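You operate a simulated robot arm through the tools that you are given. There is no shell and no other tool. Be economical: measure what you need, move in short steps, check, and stop when the job is done.

You run a simulated robot arm. Do the job below in one go: nothing can be reset, and whatever is moved stays where it is left.

## Task
Stack fine, then coarse sieve on the brass pan and clamp them down.
Fine: swing arm over, both knobs tight.

It is judged by the outcome, as a careful person would: the job done as asked, and still so three seconds after it is handed in. It fails if anything else is knocked over, pushed out of place, dropped, spilled or broken.

## Robot
A 6-joint arm with a two-finger gripper, on a carriage that runs on a rail from [-1204, -11] to [1136, 10] (x, y) and turns from -3.683 to 2.129 rad about z. Base frame: it is fixed where the carriage stands at the start and does not move with it; the origin is on the floor, on the carriage's upright axis, x ahead of it, y to its left, z up; the surface under the hand at the start is at about z = 860. Units: mm, rad, N and s.
Its first joint turns from -2.897 to 2.897 rad. Places, roughly: brass pan (9x9x4 cm) [700, -800, 1000]; left knob [800, -800, 1100]; medium sieve [1500, -500, 750]; right knob [600, -800, 1100]; swing arm [800, -900, 1100]; yellow button [700, -700, 900]. Payload 5 kg.
The TCP is the grasp point between the finger pads, 30 mm short of the fingertips. In the tool frame z runs along the fingers and y along their closing line. The gripper opens to 176 mm. The gripper's body begins 153 mm behind the TCP.
Orientation is told as [roll, pitch, yaw] about the base's x, y, z axes, in that order, counted from this pose: with the fingers straight down and closing along the base's y, the tool's x points along the base's -x, its y along +y and its z along -z.

## Interface
- The arm moves only by the tool send_rows. Its argument "commands" is a list of rows, each an object (a shift or turn left out is 0, a gripper value left out holds the last) with "xyz": the shift along the tool's x, y, z in mm, a list of three; "delta_rot": the turn, a rotation vector about the tool's x, y, z in rad, a list of three. In form: [{"xyz": [x, y, z], "delta_rot": [ax, ay, az]}, ...]. A call has 1 to 8 rows; each row shifts and turns the commanded pose from where the row before left it, along the tool's axes as they then stand. "gripper" is the gripper command, from -1 (fully open) to 1 (shut), values between in proportion, set as the call begins (left out, the last holds). A row lasts 0.2 s, in which the tool goes at most 50 mm and 0.15 rad; a call with a longer step from one row to the next is refused whole, and so is a gripper value outside its range. A pose out of reach is approached as far as the arm can. The call stops where the force on the tool passes 90 N (or 10 N more than at its start, if that is more) or the arm is blocked; 0.2 s more then pass. The fingers move at their own pace and stop on an object; they squeeze with about 39 N. The grip force told is the motor's: it shows also when the fingers shut on nothing. Time passes only in rows, and 0.2 s behind the last, so rows that do not move let the fingers close. The reply holds the time, the measured pose of the TCP, the force on the tool along the base axes, the opening and the grip force, in the units named above and with some noise, with the torque about the TCP (base axes, N m) and any sound that the robot's microphone picked up.
- Cameras (640 x 400 px; columns grow to the right, rows downward): "scene" is now at [42.9, 127.8, 1736.4]; the picture's right is [-0.74, -0.67, 0.00], its down [-0.30, 0.33, -0.89] and it looks along [0.60, -0.66, -0.45] (base axes); focal length 251 px, centre (320, 200). "wrist" rides on the gripper at [67, -9, -184] in the tool frame; the picture's right is [0.14, 0.99, 0.00], its down [-0.92, 0.13, -0.36] and it looks along [-0.36, 0.05, 0.93] (tool axes); focal length 251 px, centre (320, 200).
- get_image(camera): a new picture of that camera. No time passes.
- lift_body(by): slides the trunk up (or, below 0, down) by that many mm; the arm and the scene camera ride with it, the base frame stays. It gives what a move gives, with no picture.
- roll_base(legs): drives the robot by 1 to 6 legs, each [ahead, left, turn to the left] in mm, mm and rad, along the robot's own axes; the way and the turn of a leg run together, so that a leg with both is an arc; at most 1500 mm and 3.142 rad a leg. The arm and the cameras ride along, it lands a little off, and it stops where it bumps. It keeps to its track: a leg is cut to what the track allows. It gives what a move gives.
- head_to(pan, tilt): turns the head with the scene camera to pan (to the left, within 2.094 rad either way) and tilt (down, from -0.506 to 1.204), counted from straight ahead of the robot. It gives what a move gives.
- point_at(camera, pixels): for up to 12 pixels [column, row] of the newest picture of that camera ("zoom" is the newest enlarged one), the place [x, y, z] in the base frame of the surface seen there, good to about 2 mm, but the place of the scene camera against the robot may be out by one fixed shift of up to 18 mm in any direction. No time passes.
- enlarge(camera, box): a new picture of the part [left, top, right, bottom] of that camera's present view, enlarged. No time passes.
- finish_job(): hands the job in; it is judged then, once.

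Keep the steps short. Do not move on a guess: measure, check each grasp and each placing, and mend mistakes. In all there are 80 turns and 52 pictures (those below and enlarged ones count). Leave the gripper open and the arm clear of the work at the hand-in unless told otherwise, and finish with a single line.

The tools are called by a JSON object that holds its "method" and its "body". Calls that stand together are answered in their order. send_rows: Moves the arm, as the interface text tells. Its arguments: {"type":"object","properties":{"commands":{"type":"array","items":{"type":"object","properties":{"xyz":{"type":"array","items":{"type":"number"}},"delta_rot":{"type":"array","items":{"type":"number"}}}}},"gripper":{"type":"number"}},"required":["commands"]} The other tools are called the same way: lift_body (by) slides the trunk up or down; roll_base (legs) drives the base; head_to (pan, tilt) turns the head that bears the scene camera; get_image (camera) takes a picture; point_at (camera, pixels) gives the place of the surface under pixels of a picture; enlarge (camera, box) takes an enlarged picture of a part of a camera's view; finish_job () hands the job in.

At the start:

```text
time_s: 0.0
ee_pos: [534.3, -527.9, 1386.2]
tcp_rot: [0.002, 0.001, 0.001]
contact_force: [0.5, 0.2, -0.3]
torque: [0.02, 0.0, -0.02]
gripper_width: 175.8
finger_force: 0.0
trunk travel left (down, up): [-275.0, 75.0]
robot x, y, heading: [1.7, -0.5, -0.0]
head pan, tilt: [-0.834, 0.464]
```

scene: 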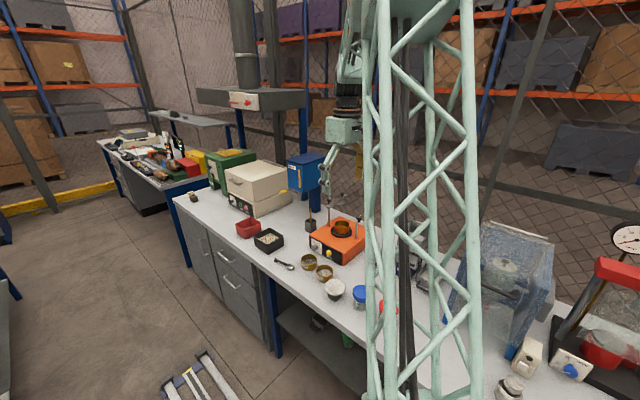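
wrist: 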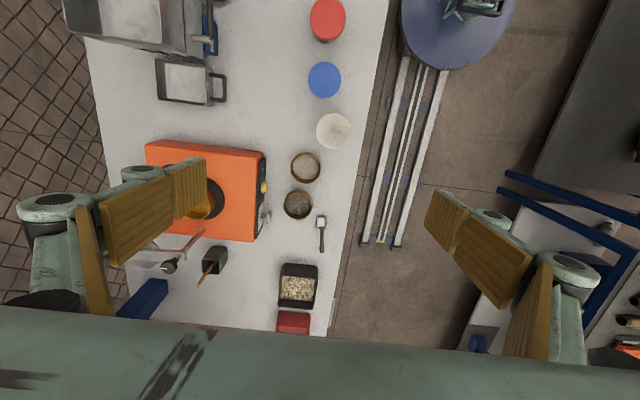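

I'll look closer at the orange shaker and the sieves near scene (330,250), and from the wrist view.

{"method": "enlarge", "body": {"camera": "scene", "box": [230, 190, 390, 310]}}

{"method": "enlarge", "body": {"camera": "wrist", "box": [110, 120, 350, 280]}}

```text
3.33 times, centred on (310, 250) of scene
```

zoom: 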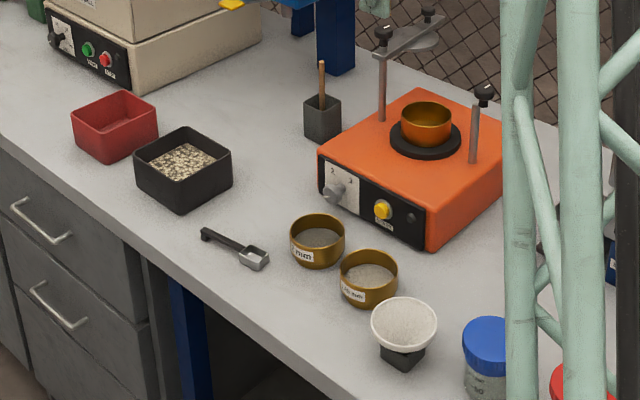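

```text
2.50 times, centred on (230, 200) of wrist
```

zoom: 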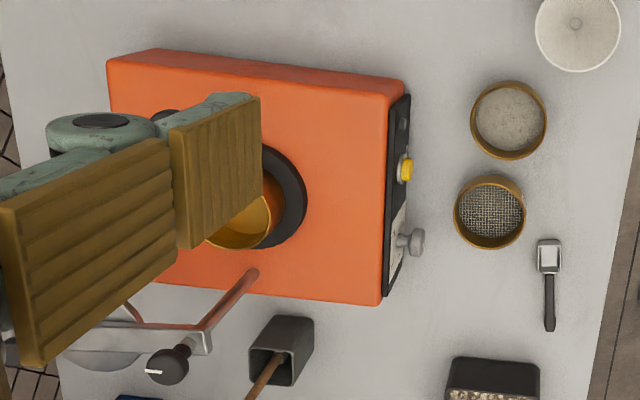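

{"method": "point_at", "body": {"camera": "zoom", "pixels": [[508, 120], [508, 84], [508, 157], [472, 120], [546, 120], [490, 213], [490, 178], [490, 248], [455, 213], [526, 213], [170, 366], [205, 330]]}}

{"method": "enlarge", "body": {"camera": "scene", "box": [295, 235, 345, 275]}}

{"method": "enlarge", "body": {"camera": "scene", "box": [308, 185, 372, 235]}}

```text
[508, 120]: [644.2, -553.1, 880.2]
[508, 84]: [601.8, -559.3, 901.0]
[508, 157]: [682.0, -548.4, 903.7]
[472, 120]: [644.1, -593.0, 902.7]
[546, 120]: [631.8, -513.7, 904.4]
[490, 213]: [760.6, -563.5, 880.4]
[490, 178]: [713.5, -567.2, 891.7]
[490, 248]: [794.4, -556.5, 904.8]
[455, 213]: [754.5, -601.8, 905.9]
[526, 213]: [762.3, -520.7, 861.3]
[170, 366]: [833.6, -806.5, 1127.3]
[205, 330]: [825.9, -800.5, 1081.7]
```

```text
10.00 times, centred on (320, 255) of scene
```

zoom: 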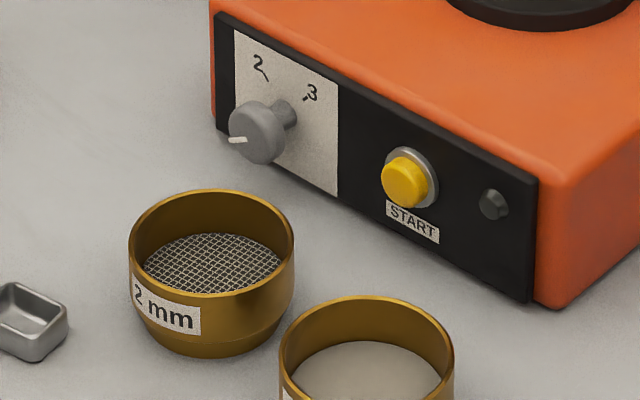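

```text
8.00 times, centred on (340, 210) of scene
```

zoom: 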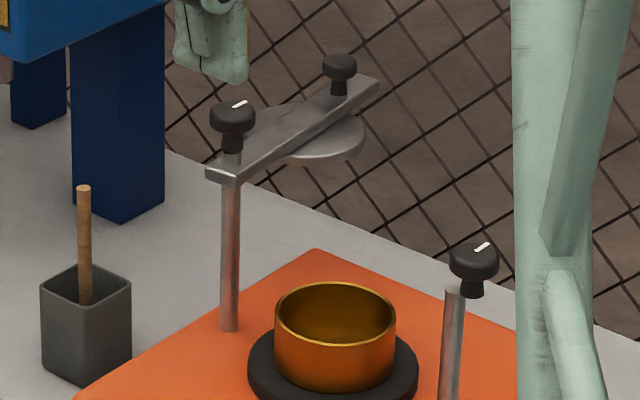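

{"method": "point_at", "body": {"camera": "zoom", "pixels": [[233, 108], [230, 172], [340, 62], [372, 88], [472, 250], [452, 300], [336, 310], [336, 285], [390, 310], [335, 125], [325, 155], [472, 290]]}}

{"method": "enlarge", "body": {"camera": "scene", "box": [310, 245, 342, 265]}}

```text
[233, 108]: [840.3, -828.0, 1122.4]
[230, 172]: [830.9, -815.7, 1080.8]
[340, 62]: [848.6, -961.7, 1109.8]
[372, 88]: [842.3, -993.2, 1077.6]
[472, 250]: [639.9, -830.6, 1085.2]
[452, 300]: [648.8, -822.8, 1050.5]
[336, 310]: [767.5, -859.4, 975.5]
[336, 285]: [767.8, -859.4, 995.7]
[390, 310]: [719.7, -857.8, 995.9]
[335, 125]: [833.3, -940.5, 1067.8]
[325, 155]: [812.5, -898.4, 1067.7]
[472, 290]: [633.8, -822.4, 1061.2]
```

```text
16.00 times, centred on (326, 255) of scene
```

zoom: 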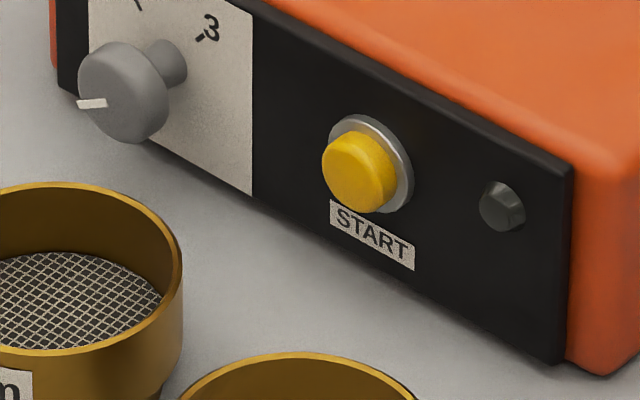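

Labels: the 2 mm sieve (coarse) is at about (755,-560), the fine-meshed one at about (642,-553). The shaker is out of reach, so I'll pull the arm back along -x and then drive the rail ahead.

{"method": "send_rows", "body": {"commands": [{"xyz": [50, 0, 0]}, {"xyz": [50, 0, 0]}, {"xyz": [50, 0, 0]}, {"xyz": [50, 0, 0]}, {"xyz": [50, 0, 0]}, {"xyz": [50, 0, 0]}, {"xyz": [50, 0, 0]}, {"xyz": [50, 0, 0]}]}}

{"method": "roll_base", "body": {"legs": [[650, 0, 0]]}}

{"method": "get_image", "body": {"camera": "wrist"}}

{"method": "get_image", "body": {"camera": "scene"}}

```text
time_s: 1.8
ee_pos: [135.0, -529.7, 1389.2]
tcp_rot: [-0.001, 0.0, 0.0]
contact_force: [0.7, 0.4, 0.9]
torque: [0.0, 0.0, -0.03]
gripper_width: 176.0
finger_force: 0.1
trunk travel left (down, up): [-275.0, 75.0]
robot x, y, heading: [-1.3, 0.2, -0.001]
head pan, tilt: [-0.834, 0.464]
```

```text
time_s: 5.6
ee_pos: [787.9, -522.0, 1388.2]
tcp_rot: [0.001, -0.001, 0.012]
contact_force: [0.7, -0.1, 0.0]
torque: [0.02, -0.01, -0.03]
gripper_width: 176.1
finger_force: 0.0
trunk travel left (down, up): [-275.0, 75.0]
robot x, y, heading: [644.1, 1.0, 0.012]
head pan, tilt: [-0.834, 0.464]
```

```text
44 pictures are left
```

wrist: 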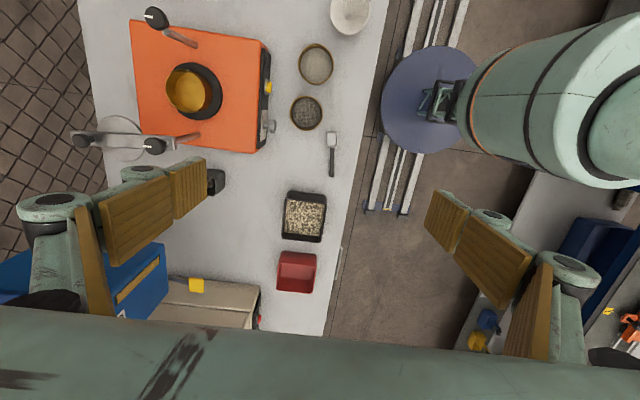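

```text
43 pictures are left
```

scene: 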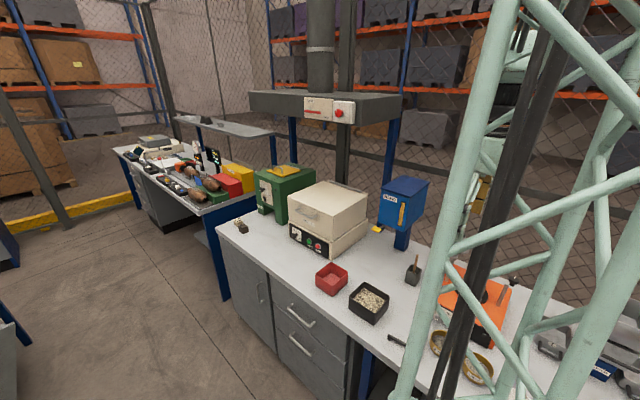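

{"method": "enlarge", "body": {"camera": "wrist", "box": [60, 0, 220, 180]}}

{"method": "enlarge", "body": {"camera": "wrist", "box": [270, 30, 350, 140]}}

```text
2.22 times, centred on (140, 90) of wrist
```

zoom: 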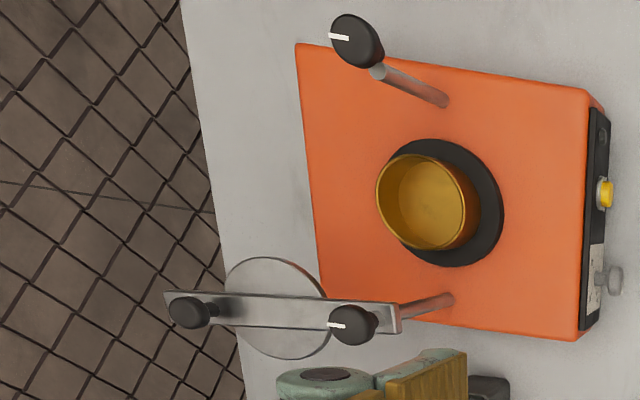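

```text
3.64 times, centred on (310, 85) of wrist
```

zoom: 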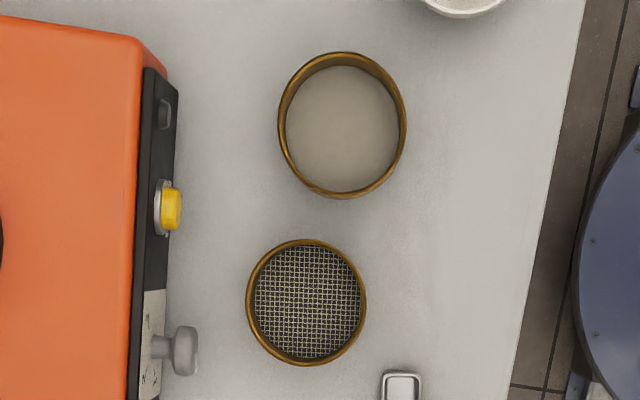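

{"method": "enlarge", "body": {"camera": "wrist", "box": [60, 0, 220, 180]}}

{"method": "point_at", "body": {"camera": "zoom", "pixels": [[355, 35], [372, 55], [379, 72], [445, 100], [352, 325], [390, 325], [393, 308], [188, 312], [172, 300], [280, 272], [265, 310], [290, 345]]}}

{"method": "point_at", "body": {"camera": "zoom", "pixels": [[377, 200], [465, 200], [420, 155], [425, 248], [420, 200], [445, 152], [490, 200], [450, 300], [215, 305], [330, 35], [380, 35], [355, 15]]}}

```text
2.22 times, centred on (140, 90) of wrist
```

zoom: 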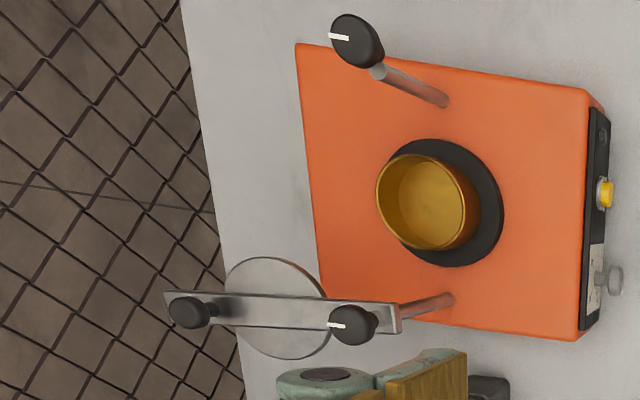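

```text
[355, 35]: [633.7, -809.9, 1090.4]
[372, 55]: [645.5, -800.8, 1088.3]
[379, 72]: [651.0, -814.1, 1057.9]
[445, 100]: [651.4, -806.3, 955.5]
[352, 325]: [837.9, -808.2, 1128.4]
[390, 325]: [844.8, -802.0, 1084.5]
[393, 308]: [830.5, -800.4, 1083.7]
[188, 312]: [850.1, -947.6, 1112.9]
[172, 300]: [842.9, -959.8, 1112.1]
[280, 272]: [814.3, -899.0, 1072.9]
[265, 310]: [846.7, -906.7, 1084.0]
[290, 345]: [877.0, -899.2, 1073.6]
```

```text
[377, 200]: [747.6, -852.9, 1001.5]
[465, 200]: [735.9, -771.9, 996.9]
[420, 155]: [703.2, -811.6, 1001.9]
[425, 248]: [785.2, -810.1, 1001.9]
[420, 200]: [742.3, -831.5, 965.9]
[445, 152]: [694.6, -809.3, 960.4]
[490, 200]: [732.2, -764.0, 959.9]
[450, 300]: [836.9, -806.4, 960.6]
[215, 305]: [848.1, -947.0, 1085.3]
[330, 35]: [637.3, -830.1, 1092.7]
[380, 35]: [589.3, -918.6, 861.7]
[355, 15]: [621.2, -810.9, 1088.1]
```

The right knob looks offset from its post; I'll bring the wrist camera closer and tilt it for a side view of the knob.

{"method": "send_rows", "body": {"commands": [{"xyz": [24, -29, 28]}, {"xyz": [24, -29, 28]}, {"xyz": [24, -29, 28]}, {"xyz": [24, -29, 28]}, {"xyz": [24, -29, 28]}, {"xyz": [24, -29, 28]}, {"xyz": [24, -29, 28]}, {"xyz": [21, -29, 28]}]}}

{"method": "send_rows", "body": {"commands": [{"delta_rot": [0.14, 0, 0]}, {"delta_rot": [0.14, 0, 0]}, {"delta_rot": [0.14, 0, 0]}, {"delta_rot": [0.14, 0, 0]}, {"delta_rot": [0.14, 0, 0]}]}}

{"method": "get_image", "body": {"camera": "wrist"}}

```text
time_s: 7.4
ee_pos: [601.3, -756.8, 1162.7]
tcp_rot: [0.0, 0.0, 0.013]
contact_force: [0.6, -0.1, 0.2]
torque: [-0.11, -0.04, 0.0]
gripper_width: 176.0
finger_force: 0.1
trunk travel left (down, up): [-275.0, 75.0]
robot x, y, heading: [649.4, 7.6, 0.011]
head pan, tilt: [-0.834, 0.464]
```

```text
time_s: 8.6
ee_pos: [576.1, -756.9, 1161.2]
tcp_rot: [-0.607, 0.068, -0.028]
contact_force: [0.1, -0.6, -0.8]
torque: [0.07, 0.14, -0.06]
gripper_width: 176.0
finger_force: 0.0
out of reach, approached as far as the arm can: row 4, 5
trunk travel left (down, up): [-275.0, 75.0]
robot x, y, heading: [650.2, 6.8, 0.017]
head pan, tilt: [-0.834, 0.464]
```

```text
39 pictures are left
```

wrist: 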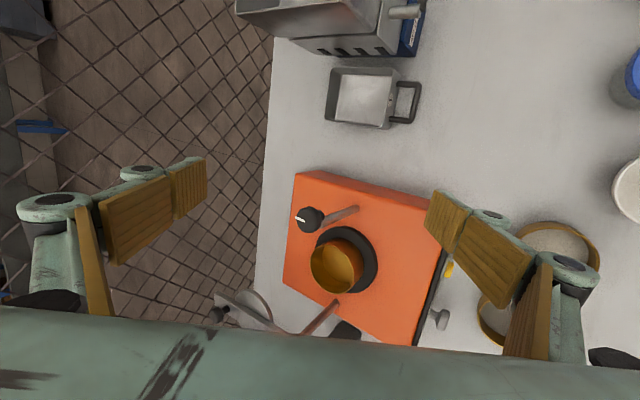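

{"method": "enlarge", "body": {"camera": "wrist", "box": [270, 180, 390, 300]}}

{"method": "point_at", "body": {"camera": "zoom", "pixels": [[200, 120], [230, 160], [270, 165], [300, 140], [430, 170], [180, 130]]}}

```text
3.33 times, centred on (330, 240) of wrist
```

zoom: 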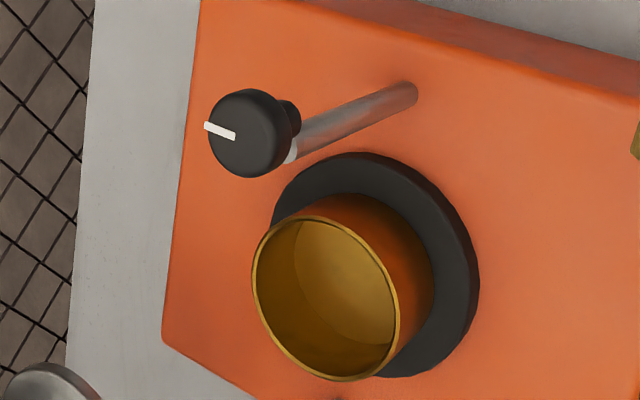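

```text
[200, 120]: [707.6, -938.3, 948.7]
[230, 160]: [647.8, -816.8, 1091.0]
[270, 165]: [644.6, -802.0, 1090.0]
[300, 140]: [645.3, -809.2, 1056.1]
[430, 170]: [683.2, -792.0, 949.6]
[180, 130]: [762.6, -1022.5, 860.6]
```

{"method": "point_at", "body": {"camera": "zoom", "pixels": [[250, 132], [225, 110], [275, 110], [250, 172], [220, 150], [250, 95], [293, 115], [290, 155], [410, 92], [285, 108]]}}

{"method": "head_to", "body": {"pan": -1.5, "tilt": 0.6}}

{"method": "get_image", "body": {"camera": "scene"}}

```text
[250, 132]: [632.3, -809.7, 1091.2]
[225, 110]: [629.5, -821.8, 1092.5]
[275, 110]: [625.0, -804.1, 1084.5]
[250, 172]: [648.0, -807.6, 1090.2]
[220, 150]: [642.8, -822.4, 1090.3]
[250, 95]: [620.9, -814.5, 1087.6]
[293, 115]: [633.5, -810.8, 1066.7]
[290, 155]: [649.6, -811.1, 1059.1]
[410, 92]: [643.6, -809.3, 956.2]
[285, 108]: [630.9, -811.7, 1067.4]
```

```text
time_s: 9.6
ee_pos: [575.4, -755.2, 1160.6]
tcp_rot: [-0.603, 0.065, -0.028]
contact_force: [0.7, -0.1, 0.1]
torque: [-0.01, 0.0, 0.04]
gripper_width: 176.0
finger_force: 0.1
trunk travel left (down, up): [-275.0, 75.0]
robot x, y, heading: [645.7, 7.0, 0.015]
head pan, tilt: [-1.499, 0.6]
```

```text
37 pictures are left
```

scene: 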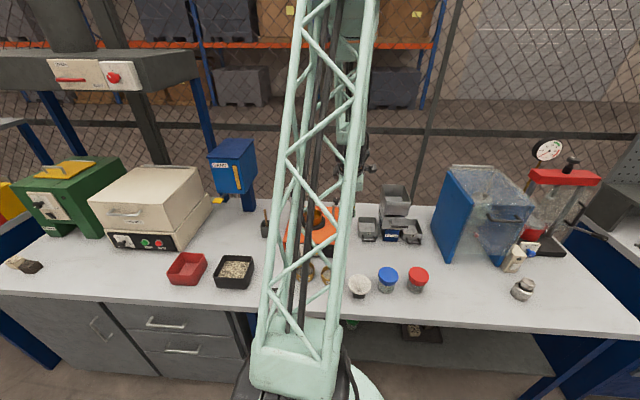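

I need a real side view of the right knob. I'll bring the arm back up and level, then drive back so the head sees past the mast.

{"method": "send_rows", "body": {"commands": [{"delta_rot": [-0.12, 0, 0], "xyz": [0, 20, -40]}, {"delta_rot": [-0.12, 0, 0], "xyz": [0, 20, -40]}, {"delta_rot": [-0.12, 0, 0], "xyz": [0, 20, -40]}, {"delta_rot": [-0.12, 0, 0], "xyz": [0, 20, -40]}, {"delta_rot": [-0.12, 0, 0], "xyz": [0, 20, -40]}, {"delta_rot": [-0.1, 0, 0], "xyz": [0, 20, -40]}]}}

{"method": "roll_base", "body": {"legs": [[-430, 0, 0]]}}

{"method": "head_to", "body": {"pan": -1.05, "tilt": 0.6}}

{"method": "get_image", "body": {"camera": "scene"}}

```text
time_s: 11.0
ee_pos: [593.5, -572.6, 1350.7]
tcp_rot: [0.099, 0.066, -0.024]
contact_force: [0.1, -0.1, -0.8]
torque: [0.16, -0.01, -0.02]
gripper_width: 175.8
finger_force: 0.0
trunk travel left (down, up): [-275.0, 75.0]
robot x, y, heading: [642.8, 4.8, 0.019]
head pan, tilt: [-1.499, 0.6]
```

```text
time_s: 13.8
ee_pos: [154.3, -575.1, 1349.2]
tcp_rot: [0.096, 0.068, -0.034]
contact_force: [-0.1, -0.1, 0.2]
torque: [0.0, -0.03, 0.02]
gripper_width: 175.8
finger_force: 0.0
trunk travel left (down, up): [-275.0, 75.0]
robot x, y, heading: [211.2, 1.6, 0.002]
head pan, tilt: [-1.499, 0.6]
```

```text
time_s: 14.7
ee_pos: [154.9, -575.3, 1350.5]
tcp_rot: [0.097, 0.067, -0.035]
contact_force: [-1.6, -0.5, -0.1]
torque: [0.0, -0.01, -0.01]
gripper_width: 176.1
finger_force: 0.1
trunk travel left (down, up): [-275.0, 75.0]
robot x, y, heading: [208.5, 3.9, 0.004]
head pan, tilt: [-1.051, 0.6]
```

```text
36 pictures are left
```

scene: 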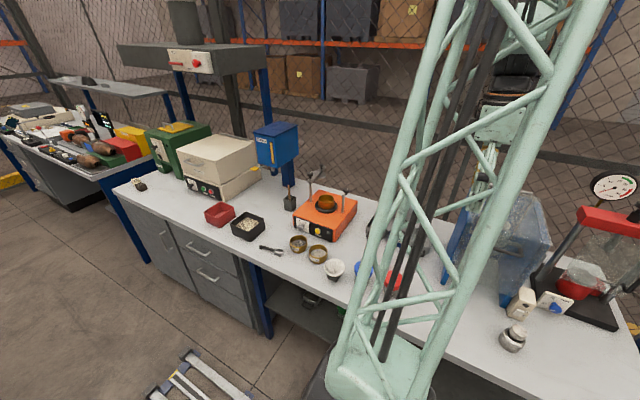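

{"method": "enlarge", "body": {"camera": "scene", "box": [296, 165, 366, 245]}}

{"method": "enlarge", "body": {"camera": "scene", "box": [330, 180, 362, 215]}}

{"method": "enlarge", "body": {"camera": "scene", "box": [280, 225, 340, 275]}}

```text
5.00 times, centred on (331, 205) of scene
```

zoom: 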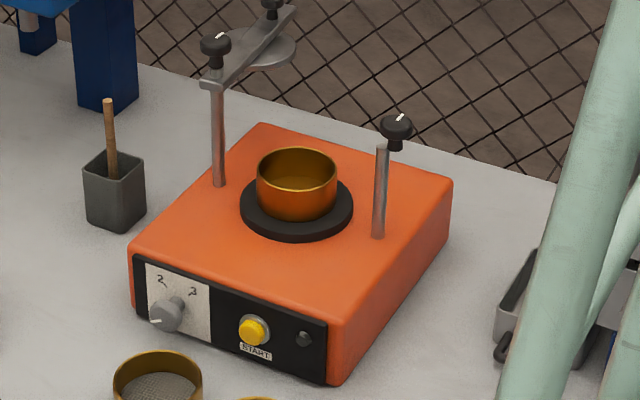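

```text
11.43 times, centred on (346, 198) of scene
```

zoom: 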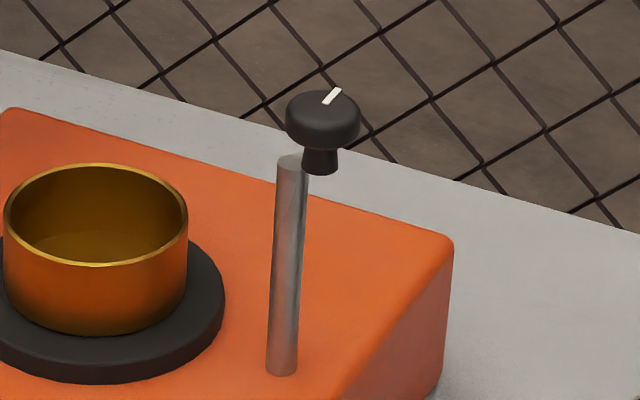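

```text
8.00 times, centred on (310, 250) of scene
```

zoom: 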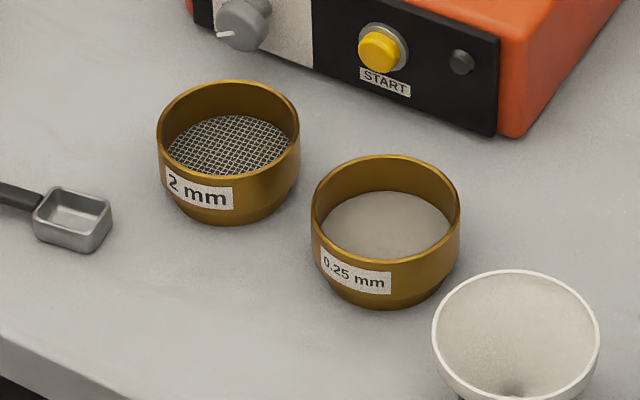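

The fine sieve is the 0.25 mm one (near the white funnel), the coarse one is 2 mm. I'll drive back ahead, level the hand, and look from above the fine sieve.

{"method": "roll_base", "body": {"legs": [[490, 0, 0]]}}

{"method": "send_rows", "body": {"commands": [{"delta_rot": [0.097, -0.067, -0.03], "xyz": [0, 0, 40]}, {"xyz": [0, 0, 45]}, {"xyz": [0, 0, 45]}]}}

{"method": "get_image", "body": {"camera": "wrist"}}

```text
time_s: 17.7
ee_pos: [644.3, -571.4, 1349.8]
tcp_rot: [0.097, 0.068, -0.036]
contact_force: [0.0, -0.6, 0.0]
torque: [-0.01, 0.02, -0.02]
gripper_width: 176.0
finger_force: 0.1
trunk travel left (down, up): [-275.0, 75.0]
robot x, y, heading: [705.4, 6.3, -0.005]
head pan, tilt: [-1.051, 0.6]
```

```text
time_s: 18.5
ee_pos: [640.5, -568.1, 1218.4]
tcp_rot: [0.0, 0.0, -0.008]
contact_force: [-0.3, -1.4, -0.1]
torque: [0.22, 0.05, -0.05]
gripper_width: 175.9
finger_force: 0.1
trunk travel left (down, up): [-275.0, 75.0]
robot x, y, heading: [700.8, 8.1, 0.002]
head pan, tilt: [-1.051, 0.6]
```

```text
32 pictures are left
```

wrist: 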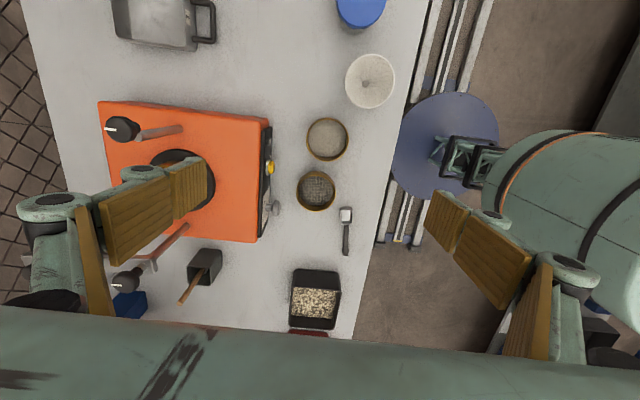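

{"method": "enlarge", "body": {"camera": "wrist", "box": [280, 100, 380, 220]}}

{"method": "point_at", "body": {"camera": "wrist", "pixels": [[327, 119], [327, 159], [307, 139], [347, 139], [327, 139], [316, 172], [316, 210], [298, 190], [334, 190], [316, 190], [313, 125], [341, 154]]}}

```text
3.33 times, centred on (330, 160) of wrist
```

zoom: 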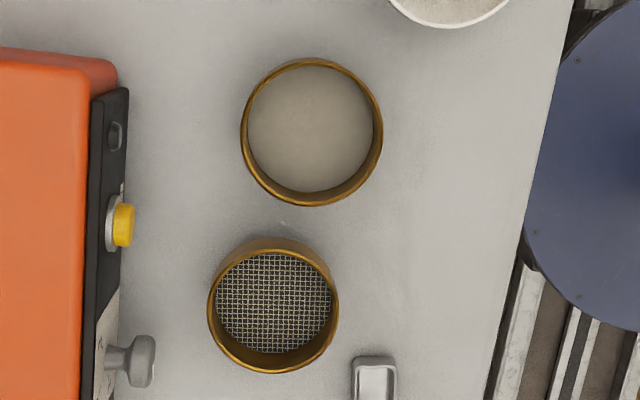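

```text
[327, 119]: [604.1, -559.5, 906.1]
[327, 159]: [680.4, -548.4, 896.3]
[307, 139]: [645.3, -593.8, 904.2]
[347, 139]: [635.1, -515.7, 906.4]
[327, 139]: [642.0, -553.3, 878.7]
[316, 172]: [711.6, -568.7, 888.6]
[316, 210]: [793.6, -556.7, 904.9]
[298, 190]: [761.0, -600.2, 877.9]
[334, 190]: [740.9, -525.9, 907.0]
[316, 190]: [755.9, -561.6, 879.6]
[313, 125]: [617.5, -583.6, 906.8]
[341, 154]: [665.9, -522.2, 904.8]
```

Fine sieve centre measured at (642,-554), rim z≈905. I'll narrow the gripper to about 110 mm and lower to just above the rim.

{"method": "send_rows", "body": {"commands": [{"xyz": [-1, 14, 40]}, {"xyz": [0, 0, 45]}, {"xyz": [0, 0, 45]}, {"xyz": [0, 0, 45]}, {"xyz": [0, 0, 45]}, {"xyz": [0, 0, 10]}, {"xyz": [0, 0, 0]}], "gripper": -0.25}}

{"method": "get_image", "body": {"camera": "wrist"}}

```text
time_s: 20.1
ee_pos: [641.6, -553.9, 989.3]
tcp_rot: [-0.002, 0.001, -0.009]
contact_force: [0.1, 0.1, 0.0]
torque: [-0.06, -0.02, 0.0]
gripper_width: 110.0
finger_force: 0.2
trunk travel left (down, up): [-275.0, 75.0]
robot x, y, heading: [702.7, 3.3, 0.002]
head pan, tilt: [-1.051, 0.6]
```

```text
30 pictures are left
```

wrist: 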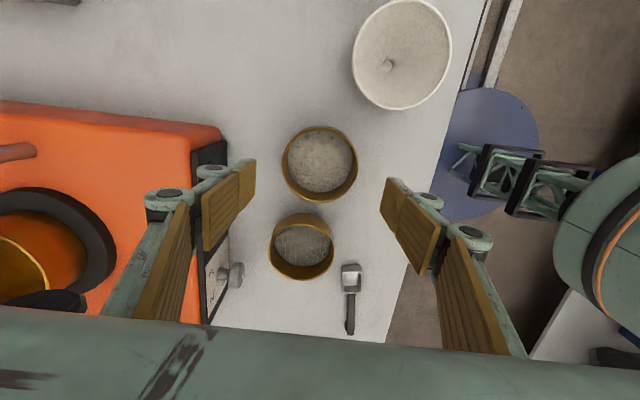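

Lined up. Lower to TCP z≈906.

{"method": "send_rows", "body": {"commands": [{"xyz": [0, 0, 40]}, {"xyz": [0, 0, 33]}, {"xyz": [0, 0, 10]}]}}

{"method": "send_rows", "body": {"commands": [{}, {}, {}, {}], "gripper": 1}}

{"method": "get_image", "body": {"camera": "wrist"}}

```text
time_s: 20.9
ee_pos: [643.1, -552.8, 906.2]
tcp_rot: [0.001, 0.001, -0.009]
contact_force: [0.6, -0.8, 0.1]
torque: [0.15, -0.01, 0.02]
gripper_width: 110.0
finger_force: 0.1
trunk travel left (down, up): [-275.0, 75.0]
robot x, y, heading: [704.0, 6.0, 0.0]
head pan, tilt: [-1.051, 0.6]
```

```text
time_s: 21.9
ee_pos: [642.4, -553.7, 907.3]
tcp_rot: [-0.002, 0.001, -0.008]
contact_force: [-0.1, 1.5, 7.1]
torque: [0.13, 0.05, 0.07]
gripper_width: 80.1
finger_force: 38.2
trunk travel left (down, up): [-275.0, 75.0]
robot x, y, heading: [705.6, 5.4, 0.004]
head pan, tilt: [-1.051, 0.6]
```

```text
29 pictures are left
```

wrist: 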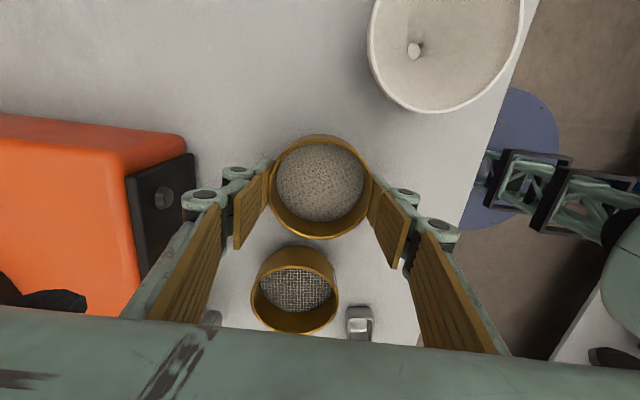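

Gripped at 80 mm, 38 N. Lift, and re-measure the pan on the way.

{"method": "send_rows", "body": {"commands": [{"xyz": [0, 0, -20]}, {"xyz": [0, 0, -40]}, {"xyz": [0, 0, -45]}, {"xyz": [0, 0, -45]}, {"xyz": [0, 0, -45]}, {"xyz": [0, 0, -45]}, {"xyz": [0, 0, -10]}]}}

{"method": "get_image", "body": {"camera": "wrist"}}

```text
time_s: 23.5
ee_pos: [641.7, -553.7, 1156.3]
tcp_rot: [-0.004, 0.001, -0.009]
contact_force: [0.1, 0.5, -1.3]
torque: [-0.15, -0.01, 0.03]
gripper_width: 80.0
finger_force: 38.8
trunk travel left (down, up): [-275.0, 75.0]
robot x, y, heading: [702.3, 7.8, -0.002]
head pan, tilt: [-1.051, 0.6]
```

```text
28 pictures are left
```

wrist: 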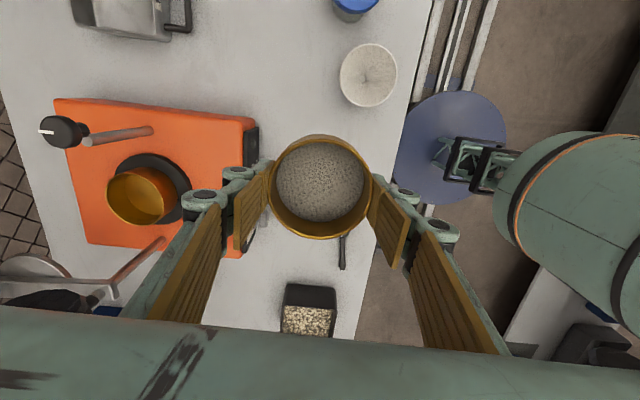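

{"method": "enlarge", "body": {"camera": "wrist", "box": [90, 140, 210, 240]}}

{"method": "point_at", "body": {"camera": "wrist", "pixels": [[320, 139], [320, 237], [271, 190], [369, 190], [290, 150], [350, 150], [290, 228], [350, 228]]}}

```text
4.00 times, centred on (150, 190) of wrist
```

zoom: 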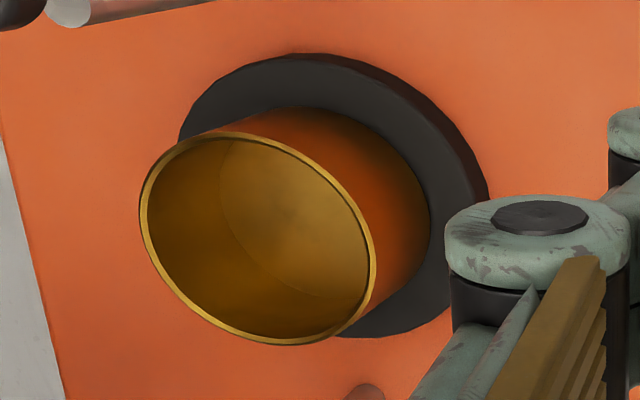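

```text
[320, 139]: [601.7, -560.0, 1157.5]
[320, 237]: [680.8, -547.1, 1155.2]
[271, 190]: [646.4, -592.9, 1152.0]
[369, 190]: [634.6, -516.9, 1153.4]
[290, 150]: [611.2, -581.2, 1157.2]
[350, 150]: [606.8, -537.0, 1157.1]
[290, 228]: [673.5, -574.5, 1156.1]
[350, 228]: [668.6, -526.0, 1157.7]
```

{"method": "point_at", "body": {"camera": "zoom", "pixels": [[143, 205], [372, 270], [210, 136], [300, 341], [165, 158], [345, 205], [170, 285], [360, 315], [280, 148], [220, 325], [155, 250]]}}

```text
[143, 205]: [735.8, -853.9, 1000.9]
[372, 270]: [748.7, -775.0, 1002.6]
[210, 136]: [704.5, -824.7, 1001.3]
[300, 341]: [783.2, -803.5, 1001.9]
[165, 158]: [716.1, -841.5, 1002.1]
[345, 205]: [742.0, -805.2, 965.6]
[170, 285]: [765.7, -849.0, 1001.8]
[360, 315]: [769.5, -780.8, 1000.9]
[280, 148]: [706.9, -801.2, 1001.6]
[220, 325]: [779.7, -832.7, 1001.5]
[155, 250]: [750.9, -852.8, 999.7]
```

Pan centre (744,-813.5). Move the held sieve above it.

{"method": "send_rows", "body": {"commands": [{"xyz": [-17.2, -43.2, 0]}, {"xyz": [-17.2, -43.2, 0]}, {"xyz": [-17.2, -43.2, 0]}, {"xyz": [-17.2, -43.2, 0]}, {"xyz": [-17.2, -43.2, 0]}, {"xyz": [-17.2, -43.2, 0]}, {}]}}

```text
time_s: 25.1
ee_pos: [745.2, -818.8, 1155.0]
tcp_rot: [0.003, -0.001, -0.009]
contact_force: [0.2, -0.5, -2.5]
torque: [0.16, 0.07, -0.02]
gripper_width: 80.1
finger_force: 38.5
trunk travel left (down, up): [-275.0, 75.0]
robot x, y, heading: [702.4, 1.9, -0.002]
head pan, tilt: [-1.051, 0.6]
```

{"method": "send_rows", "body": {"commands": [{"xyz": [0, 5, 30]}, {"xyz": [0, 0, 30]}, {}]}}

{"method": "get_image", "body": {"camera": "wrist"}}

```text
time_s: 25.9
ee_pos: [743.8, -811.1, 1097.3]
tcp_rot: [0.001, 0.0, -0.008]
contact_force: [0.7, -0.5, -0.4]
torque: [0.0, -0.03, 0.02]
gripper_width: 80.0
finger_force: 39.6
trunk travel left (down, up): [-275.0, 75.0]
robot x, y, heading: [700.4, 5.2, 0.001]
head pan, tilt: [-1.051, 0.6]
```

```text
26 pictures are left
```

wrist: 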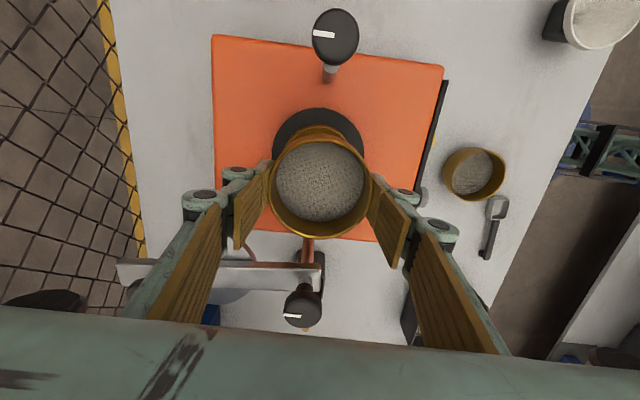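

{"method": "send_rows", "body": {"commands": [{"xyz": [0, 0, 20]}, {"xyz": [0, 0, 15]}, {}]}}

{"method": "send_rows", "body": {"commands": [{}]}}

{"method": "send_rows", "body": {"commands": [{}]}}

{"method": "get_image", "body": {"camera": "wrist"}}

```text
time_s: 26.7
ee_pos: [743.4, -808.9, 1061.0]
tcp_rot: [-0.001, 0.0, -0.01]
contact_force: [0.0, -1.0, -1.2]
torque: [0.04, 0.0, -0.01]
gripper_width: 79.9
finger_force: 38.5
trunk travel left (down, up): [-275.0, 75.0]
robot x, y, heading: [702.8, 8.7, 0.002]
head pan, tilt: [-1.051, 0.6]
```

```text
time_s: 27.1
ee_pos: [743.9, -810.3, 1061.7]
tcp_rot: [0.001, 0.001, -0.009]
contact_force: [-0.3, -0.2, -0.2]
torque: [0.03, -0.03, 0.01]
gripper_width: 79.8
finger_force: 39.0
trunk travel left (down, up): [-275.0, 75.0]
robot x, y, heading: [702.9, 9.6, 0.0]
head pan, tilt: [-1.051, 0.6]
```

```text
time_s: 27.5
ee_pos: [743.9, -809.7, 1061.7]
tcp_rot: [0.0, 0.002, -0.009]
contact_force: [0.0, 0.6, -1.1]
torque: [-0.04, -0.01, 0.0]
gripper_width: 80.0
finger_force: 39.5
trunk travel left (down, up): [-275.0, 75.0]
robot x, y, heading: [703.4, 6.7, 0.002]
head pan, tilt: [-1.051, 0.6]
```

```text
25 pictures are left
```

wrist: 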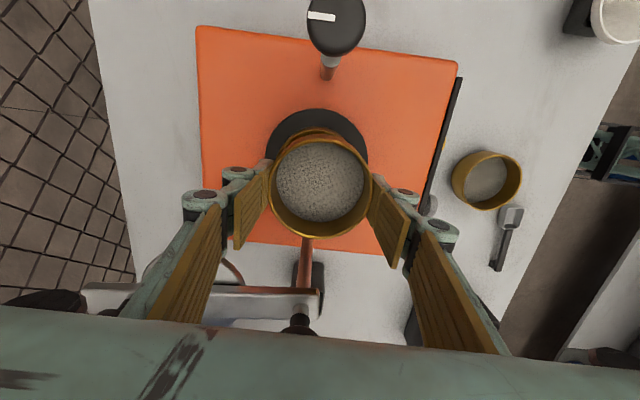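

TCP settles at (743.9,-810); I'll shift y by −3 and lower until contact.

{"method": "send_rows", "body": {"commands": [{"xyz": [-0.6, -3, 0]}, {"xyz": [0, 0, 8]}, {"xyz": [0, 0, 4]}, {"xyz": [0, 0, 3]}, {"xyz": [0, 0, 3]}]}}

```text
time_s: 28.7
ee_pos: [744.0, -811.0, 1047.0]
tcp_rot: [-0.004, 0.0, -0.008]
contact_force: [-2.1, -1.0, 18.8]
torque: [0.5, -0.08, 0.11]
gripper_width: 80.0
finger_force: 39.1
trunk travel left (down, up): [-275.0, 75.0]
robot x, y, heading: [704.0, 6.3, -0.0]
head pan, tilt: [-1.051, 0.6]
```

Contact on the +y side at the pan rim (torque suggests so). Back up a little, shift −2.5 in y and retry.

{"method": "send_rows", "body": {"commands": [{"xyz": [0, 0, -6]}, {"xyz": [0, -2.5, 0]}, {"xyz": [0, 0, 4]}, {"xyz": [0, 0, 3]}, {"xyz": [0, 0, 2]}]}}

```text
time_s: 29.9
ee_pos: [743.9, -814.1, 1039.6]
tcp_rot: [0.0, 0.0, -0.009]
contact_force: [0.4, -0.3, -1.5]
torque: [0.04, -0.02, 0.0]
gripper_width: 79.2
finger_force: 38.7
trunk travel left (down, up): [-275.0, 75.0]
robot x, y, heading: [703.5, 5.5, 0.004]
head pan, tilt: [-1.051, 0.6]
```

It is going in (z 1039.6, no force). Continue down gently.

{"method": "send_rows", "body": {"commands": [{"xyz": [0, 0, 2]}, {"xyz": [0, 0, 2]}, {"xyz": [0, 0, 1.5]}]}}

```text
time_s: 30.7
ee_pos: [743.9, -814.1, 1036.1]
tcp_rot: [0.0, -0.001, -0.009]
contact_force: [-0.7, 0.1, -1.4]
torque: [-0.05, 0.0, 0.03]
gripper_width: 79.3
finger_force: 39.1
trunk travel left (down, up): [-275.0, 75.0]
robot x, y, heading: [702.8, 9.2, -0.003]
head pan, tilt: [-1.051, 0.6]
```

{"method": "get_image", "body": {"camera": "wrist"}}

{"method": "point_at", "body": {"camera": "wrist", "pixels": [[320, 139], [320, 237], [271, 190], [369, 190], [290, 150], [350, 228], [320, 185]]}}

```text
24 pictures are left
```

wrist: 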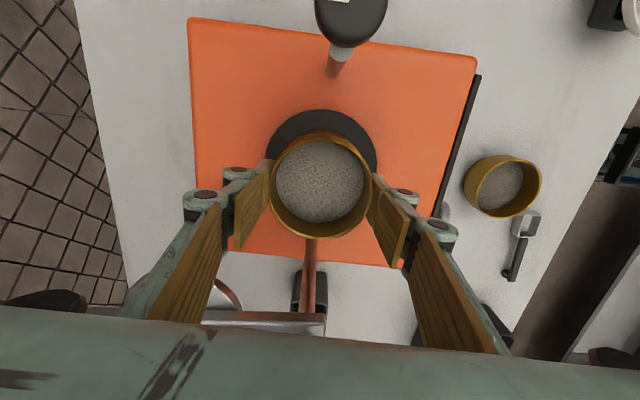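

```text
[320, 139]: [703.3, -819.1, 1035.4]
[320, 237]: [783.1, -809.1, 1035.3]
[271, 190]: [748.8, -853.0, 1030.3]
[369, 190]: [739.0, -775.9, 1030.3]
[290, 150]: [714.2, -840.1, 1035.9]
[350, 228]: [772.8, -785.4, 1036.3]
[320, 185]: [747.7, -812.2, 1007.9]
```

{"method": "send_rows", "body": {"commands": [{"xyz": [0, 0, 1.5]}, {"xyz": [0, 0, 1.5]}]}}

```text
time_s: 31.3
ee_pos: [745.2, -813.6, 1033.0]
tcp_rot: [-0.002, 0.0, -0.008]
contact_force: [0.2, 0.8, 2.1]
torque: [0.06, 0.15, 0.02]
gripper_width: 79.2
finger_force: 38.5
trunk travel left (down, up): [-275.0, 75.0]
robot x, y, heading: [706.1, 6.5, 0.001]
head pan, tilt: [-1.051, 0.6]
```

Nearly seated; open gently to about 100 mm, rise and check.

{"method": "send_rows", "body": {"commands": [{}, {}, {}], "gripper": -0.2}}

{"method": "send_rows", "body": {"commands": [{"xyz": [0, 0, -30]}, {"xyz": [0, 0, -45]}, {"xyz": [0, 0, -45]}, {"xyz": [0, 20, -30]}, {"xyz": [0, 45, 0]}, {"xyz": [0, 45, 0]}, {"xyz": [0, 45, 0]}, {"xyz": [0, 45, 0]}]}}

{"method": "get_image", "body": {"camera": "wrist"}}

```text
time_s: 32.1
ee_pos: [746.1, -814.6, 1032.7]
tcp_rot: [-0.001, 0.0, -0.009]
contact_force: [0.1, -0.1, 0.4]
torque: [0.0, 0.01, 0.01]
gripper_width: 105.4
finger_force: 0.1
trunk travel left (down, up): [-275.0, 75.0]
robot x, y, heading: [706.5, 9.3, 0.004]
head pan, tilt: [-1.051, 0.6]
```

```text
time_s: 33.9
ee_pos: [746.5, -613.5, 1184.2]
tcp_rot: [0.0, 0.0, -0.01]
contact_force: [0.0, 0.0, -0.5]
torque: [0.09, 0.01, 0.05]
gripper_width: 105.4
finger_force: 0.0
trunk travel left (down, up): [-275.0, 75.0]
robot x, y, heading: [703.0, 5.3, -0.0]
head pan, tilt: [-1.051, 0.6]
```

```text
23 pictures are left
```

wrist: 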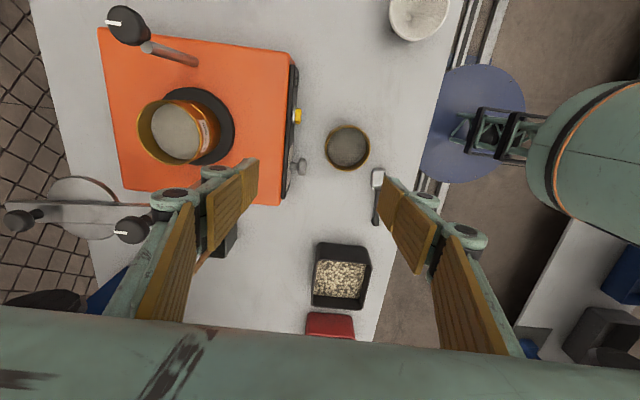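

{"method": "point_at", "body": {"camera": "wrist", "pixels": [[326, 148], [369, 148], [347, 126], [347, 169], [347, 148], [332, 133], [362, 163], [138, 130], [175, 102], [158, 104], [150, 152], [180, 165]]}}

{"method": "enlarge", "body": {"camera": "wrist", "box": [110, 60, 250, 200]}}

```text
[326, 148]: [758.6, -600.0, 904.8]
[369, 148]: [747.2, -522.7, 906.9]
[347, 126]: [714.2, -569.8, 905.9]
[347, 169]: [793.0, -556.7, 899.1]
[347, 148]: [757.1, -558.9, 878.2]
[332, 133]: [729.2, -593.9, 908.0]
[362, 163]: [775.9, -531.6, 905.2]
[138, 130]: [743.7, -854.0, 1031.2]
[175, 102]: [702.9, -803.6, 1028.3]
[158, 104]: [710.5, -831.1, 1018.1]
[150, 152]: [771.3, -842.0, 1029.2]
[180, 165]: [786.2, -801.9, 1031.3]
```

```text
2.86 times, centred on (180, 130) of wrist
```

zoom: 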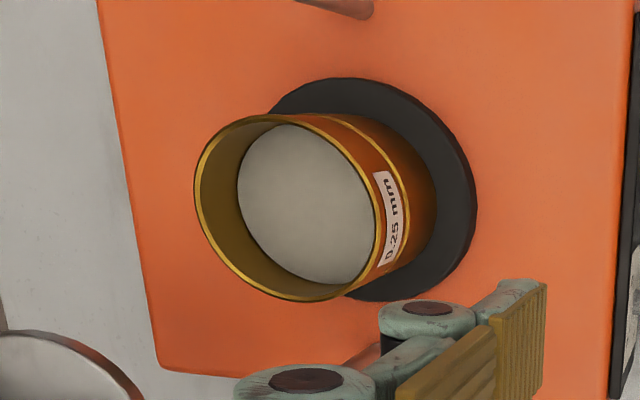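

{"method": "point_at", "body": {"camera": "zoom", "pixels": [[197, 190], [378, 245], [250, 118], [310, 299], [212, 145], [365, 280], [300, 124], [235, 273], [205, 228], [350, 160]]}}

```text
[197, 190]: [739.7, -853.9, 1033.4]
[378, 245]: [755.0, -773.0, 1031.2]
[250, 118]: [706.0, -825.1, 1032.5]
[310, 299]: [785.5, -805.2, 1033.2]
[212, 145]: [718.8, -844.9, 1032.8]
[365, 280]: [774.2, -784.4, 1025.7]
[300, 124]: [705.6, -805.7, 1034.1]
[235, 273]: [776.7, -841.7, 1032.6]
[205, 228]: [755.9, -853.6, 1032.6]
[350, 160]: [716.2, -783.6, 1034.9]
```

Fine sieve seated (rim at 1033, centre (746.3,-814)). Coarse centre (753.3,-562.3). Check the dial's reach before lowering beside it.

{"method": "point_at", "body": {"camera": "wrist", "pixels": [[302, 167], [305, 167], [299, 163], [300, 115]]}}

{"method": "send_rows", "body": {"commands": [{"xyz": [-6.8, 48, 0]}, {"xyz": [0, 3, 45]}, {"xyz": [0, 0, 45]}, {"xyz": [0, 0, 45]}, {"xyz": [0, 0, 45]}, {"xyz": [0, 0, 15]}, {}]}}

{"method": "get_image", "body": {"camera": "wrist"}}

```text
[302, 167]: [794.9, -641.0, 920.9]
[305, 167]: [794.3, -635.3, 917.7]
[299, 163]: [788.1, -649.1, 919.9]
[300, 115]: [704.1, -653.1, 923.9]
```

```text
time_s: 35.5
ee_pos: [753.5, -563.5, 988.9]
tcp_rot: [-0.001, 0.0, -0.01]
contact_force: [-0.3, -0.2, 0.8]
torque: [-0.03, -0.02, 0.01]
gripper_width: 105.4
finger_force: 0.1
trunk travel left (down, up): [-275.0, 75.0]
robot x, y, heading: [703.9, 1.1, -0.002]
head pan, tilt: [-1.051, 0.6]
```

```text
21 pictures are left
```

wrist: 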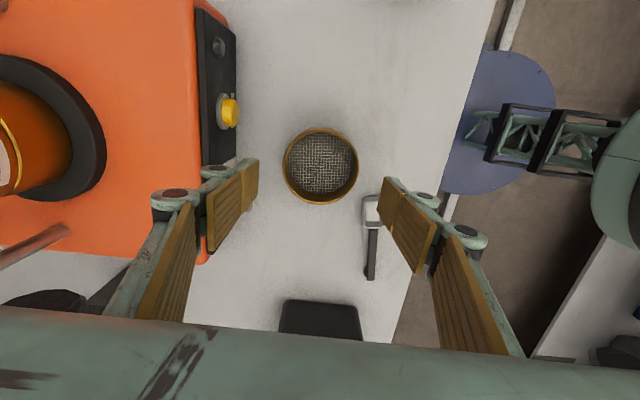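

{"method": "point_at", "body": {"camera": "wrist", "pixels": [[370, 196], [366, 215], [320, 129], [320, 203], [284, 165], [358, 165]]}}

```text
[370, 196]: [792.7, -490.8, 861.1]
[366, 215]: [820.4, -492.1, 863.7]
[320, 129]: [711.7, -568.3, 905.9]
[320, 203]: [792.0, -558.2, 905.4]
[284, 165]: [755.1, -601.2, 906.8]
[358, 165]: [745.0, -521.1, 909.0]
```

Clear of scoop and dial. Lower to z≈908 and close.

{"method": "send_rows", "body": {"commands": [{"xyz": [1.2, 0, 40]}, {"xyz": [0, 0, 31]}, {"xyz": [0, 0, 10]}]}}

{"method": "send_rows", "body": {"commands": [{}, {}, {}, {}], "gripper": 1}}

{"method": "send_rows", "body": {"commands": [{"xyz": [0, 0, -20]}, {"xyz": [0, 0, -40]}, {"xyz": [0, 0, -45]}, {"xyz": [0, 0, -45]}, {"xyz": [0, 0, -45]}, {"xyz": [0, 0, -45]}, {}]}}

{"method": "get_image", "body": {"camera": "wrist"}}

```text
time_s: 36.3
ee_pos: [753.7, -562.8, 907.6]
tcp_rot: [-0.003, 0.0, -0.009]
contact_force: [-0.3, 0.2, -0.2]
torque: [0.08, 0.02, 0.01]
gripper_width: 106.0
finger_force: 0.1
trunk travel left (down, up): [-275.0, 75.0]
robot x, y, heading: [703.7, 9.5, -0.006]
head pan, tilt: [-1.051, 0.6]
```

```text
time_s: 37.3
ee_pos: [752.7, -563.9, 908.4]
tcp_rot: [0.001, 0.0, -0.008]
contact_force: [0.5, 1.1, 3.6]
torque: [0.02, 0.02, 0.05]
gripper_width: 80.9
finger_force: 39.2
trunk travel left (down, up): [-275.0, 75.0]
robot x, y, heading: [705.9, 5.8, -0.002]
head pan, tilt: [-1.051, 0.6]
```

```text
time_s: 38.9
ee_pos: [753.9, -561.9, 1146.5]
tcp_rot: [-0.001, 0.001, -0.009]
contact_force: [-0.4, 0.0, -0.8]
torque: [-0.21, -0.01, 0.01]
gripper_width: 81.2
finger_force: 39.1
trunk travel left (down, up): [-275.0, 75.0]
robot x, y, heading: [703.8, 4.0, -0.0]
head pan, tilt: [-1.051, 0.6]
```

```text
20 pictures are left
```

wrist: 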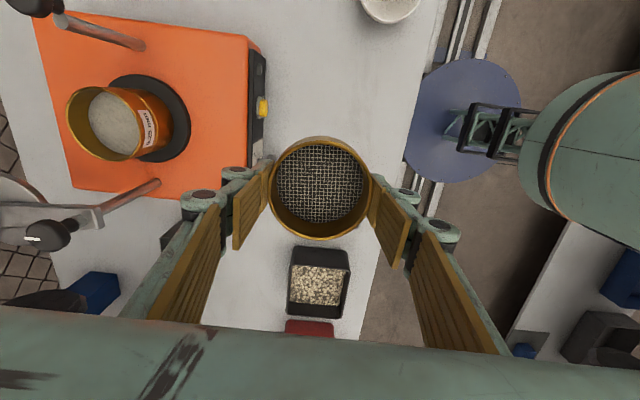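

{"method": "point_at", "body": {"camera": "wrist", "pixels": [[320, 139], [320, 238], [271, 190], [370, 190], [290, 150], [350, 228], [350, 150], [290, 228]]}}

{"method": "send_rows", "body": {"commands": [{"xyz": [1, -43, 0]}, {"xyz": [1, -43, 0]}, {"xyz": [1, -43, 0]}, {"xyz": [1, -43, 0]}, {"xyz": [1, -43, 0]}, {"xyz": [1, -35, 0]}, {}]}}

{"method": "send_rows", "body": {"commands": [{}]}}

{"method": "send_rows", "body": {"commands": [{}]}}

```text
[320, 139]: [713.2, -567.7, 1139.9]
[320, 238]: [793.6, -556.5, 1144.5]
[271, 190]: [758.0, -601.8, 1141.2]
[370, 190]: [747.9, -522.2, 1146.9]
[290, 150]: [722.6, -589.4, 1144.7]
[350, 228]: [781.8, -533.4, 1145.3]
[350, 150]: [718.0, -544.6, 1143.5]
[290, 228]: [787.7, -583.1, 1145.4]
```

```text
time_s: 40.5
ee_pos: [743.2, -814.6, 1147.8]
tcp_rot: [0.001, 0.001, -0.007]
contact_force: [0.6, -1.1, -1.5]
torque: [0.14, 0.01, -0.01]
gripper_width: 81.0
finger_force: 38.5
trunk travel left (down, up): [-275.0, 75.0]
robot x, y, heading: [702.0, 6.0, -0.002]
head pan, tilt: [-1.051, 0.6]
```

```text
time_s: 40.9
ee_pos: [743.0, -814.3, 1146.3]
tcp_rot: [0.001, -0.001, -0.009]
contact_force: [-1.1, 0.2, -1.8]
torque: [0.01, 0.0, -0.01]
gripper_width: 80.9
finger_force: 38.9
trunk travel left (down, up): [-275.0, 75.0]
robot x, y, heading: [706.9, 6.2, -0.0]
head pan, tilt: [-1.051, 0.6]
```

```text
time_s: 41.3
ee_pos: [742.9, -814.9, 1147.1]
tcp_rot: [0.0, 0.0, -0.01]
contact_force: [0.6, -0.9, -2.0]
torque: [-0.03, -0.07, -0.02]
gripper_width: 80.6
finger_force: 39.4
trunk travel left (down, up): [-275.0, 75.0]
robot x, y, heading: [701.2, 7.1, 0.0]
head pan, tilt: [-1.051, 0.6]
```

Shift +3.5 in x, then lower to just above the fine sieve and onwards with checks.

{"method": "send_rows", "body": {"commands": [{"xyz": [-3.5, 0.5, 30]}, {"xyz": [0, 0, 25]}, {"xyz": [0, 0, 8]}, {"xyz": [0, 0, 3]}, {"xyz": [0, 0, 3]}, {"xyz": [0, 0, 3]}, {}]}}

```text
time_s: 42.9
ee_pos: [746.9, -811.8, 1076.4]
tcp_rot: [-0.003, 0.0, -0.009]
contact_force: [-1.2, -0.1, 36.0]
torque: [0.73, -0.34, 0.14]
gripper_width: 80.8
finger_force: 39.3
trunk travel left (down, up): [-275.0, 75.0]
robot x, y, heading: [703.1, 6.5, 0.001]
head pan, tilt: [-1.051, 0.6]
```

Contact on the +y/+x side; back up and shift.

{"method": "send_rows", "body": {"commands": [{"xyz": [0, 0, -7]}, {"xyz": [0.7, -2.5, 0]}, {"xyz": [0, 0, 4]}, {"xyz": [0, 0, 3]}, {"xyz": [0, 0, 3]}]}}

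```text
time_s: 44.1
ee_pos: [747.4, -814.7, 1076.3]
tcp_rot: [-0.006, 0.002, -0.009]
contact_force: [4.1, 3.3, 44.7]
torque: [0.49, -0.96, 0.12]
gripper_width: 80.7
finger_force: 38.9
trunk travel left (down, up): [-275.0, 75.0]
robot x, y, heading: [700.4, 10.3, 0.002]
head pan, tilt: [-1.051, 0.6]
```

{"method": "send_rows", "body": {"commands": [{"xyz": [0, 0, -9]}, {"xyz": [2.2, -0.8, 0]}, {}, {"xyz": [0, 0, 4]}, {"xyz": [0, 0, 3]}, {"xyz": [0, 0, 1.5]}]}}

```text
time_s: 45.5
ee_pos: [745.3, -814.4, 1072.9]
tcp_rot: [-0.002, 0.0, -0.01]
contact_force: [0.6, 0.8, -1.2]
torque: [-0.11, -0.01, 0.01]
gripper_width: 80.4
finger_force: 39.0
trunk travel left (down, up): [-275.0, 75.0]
robot x, y, heading: [702.2, 7.8, -0.004]
head pan, tilt: [-1.051, 0.6]
```

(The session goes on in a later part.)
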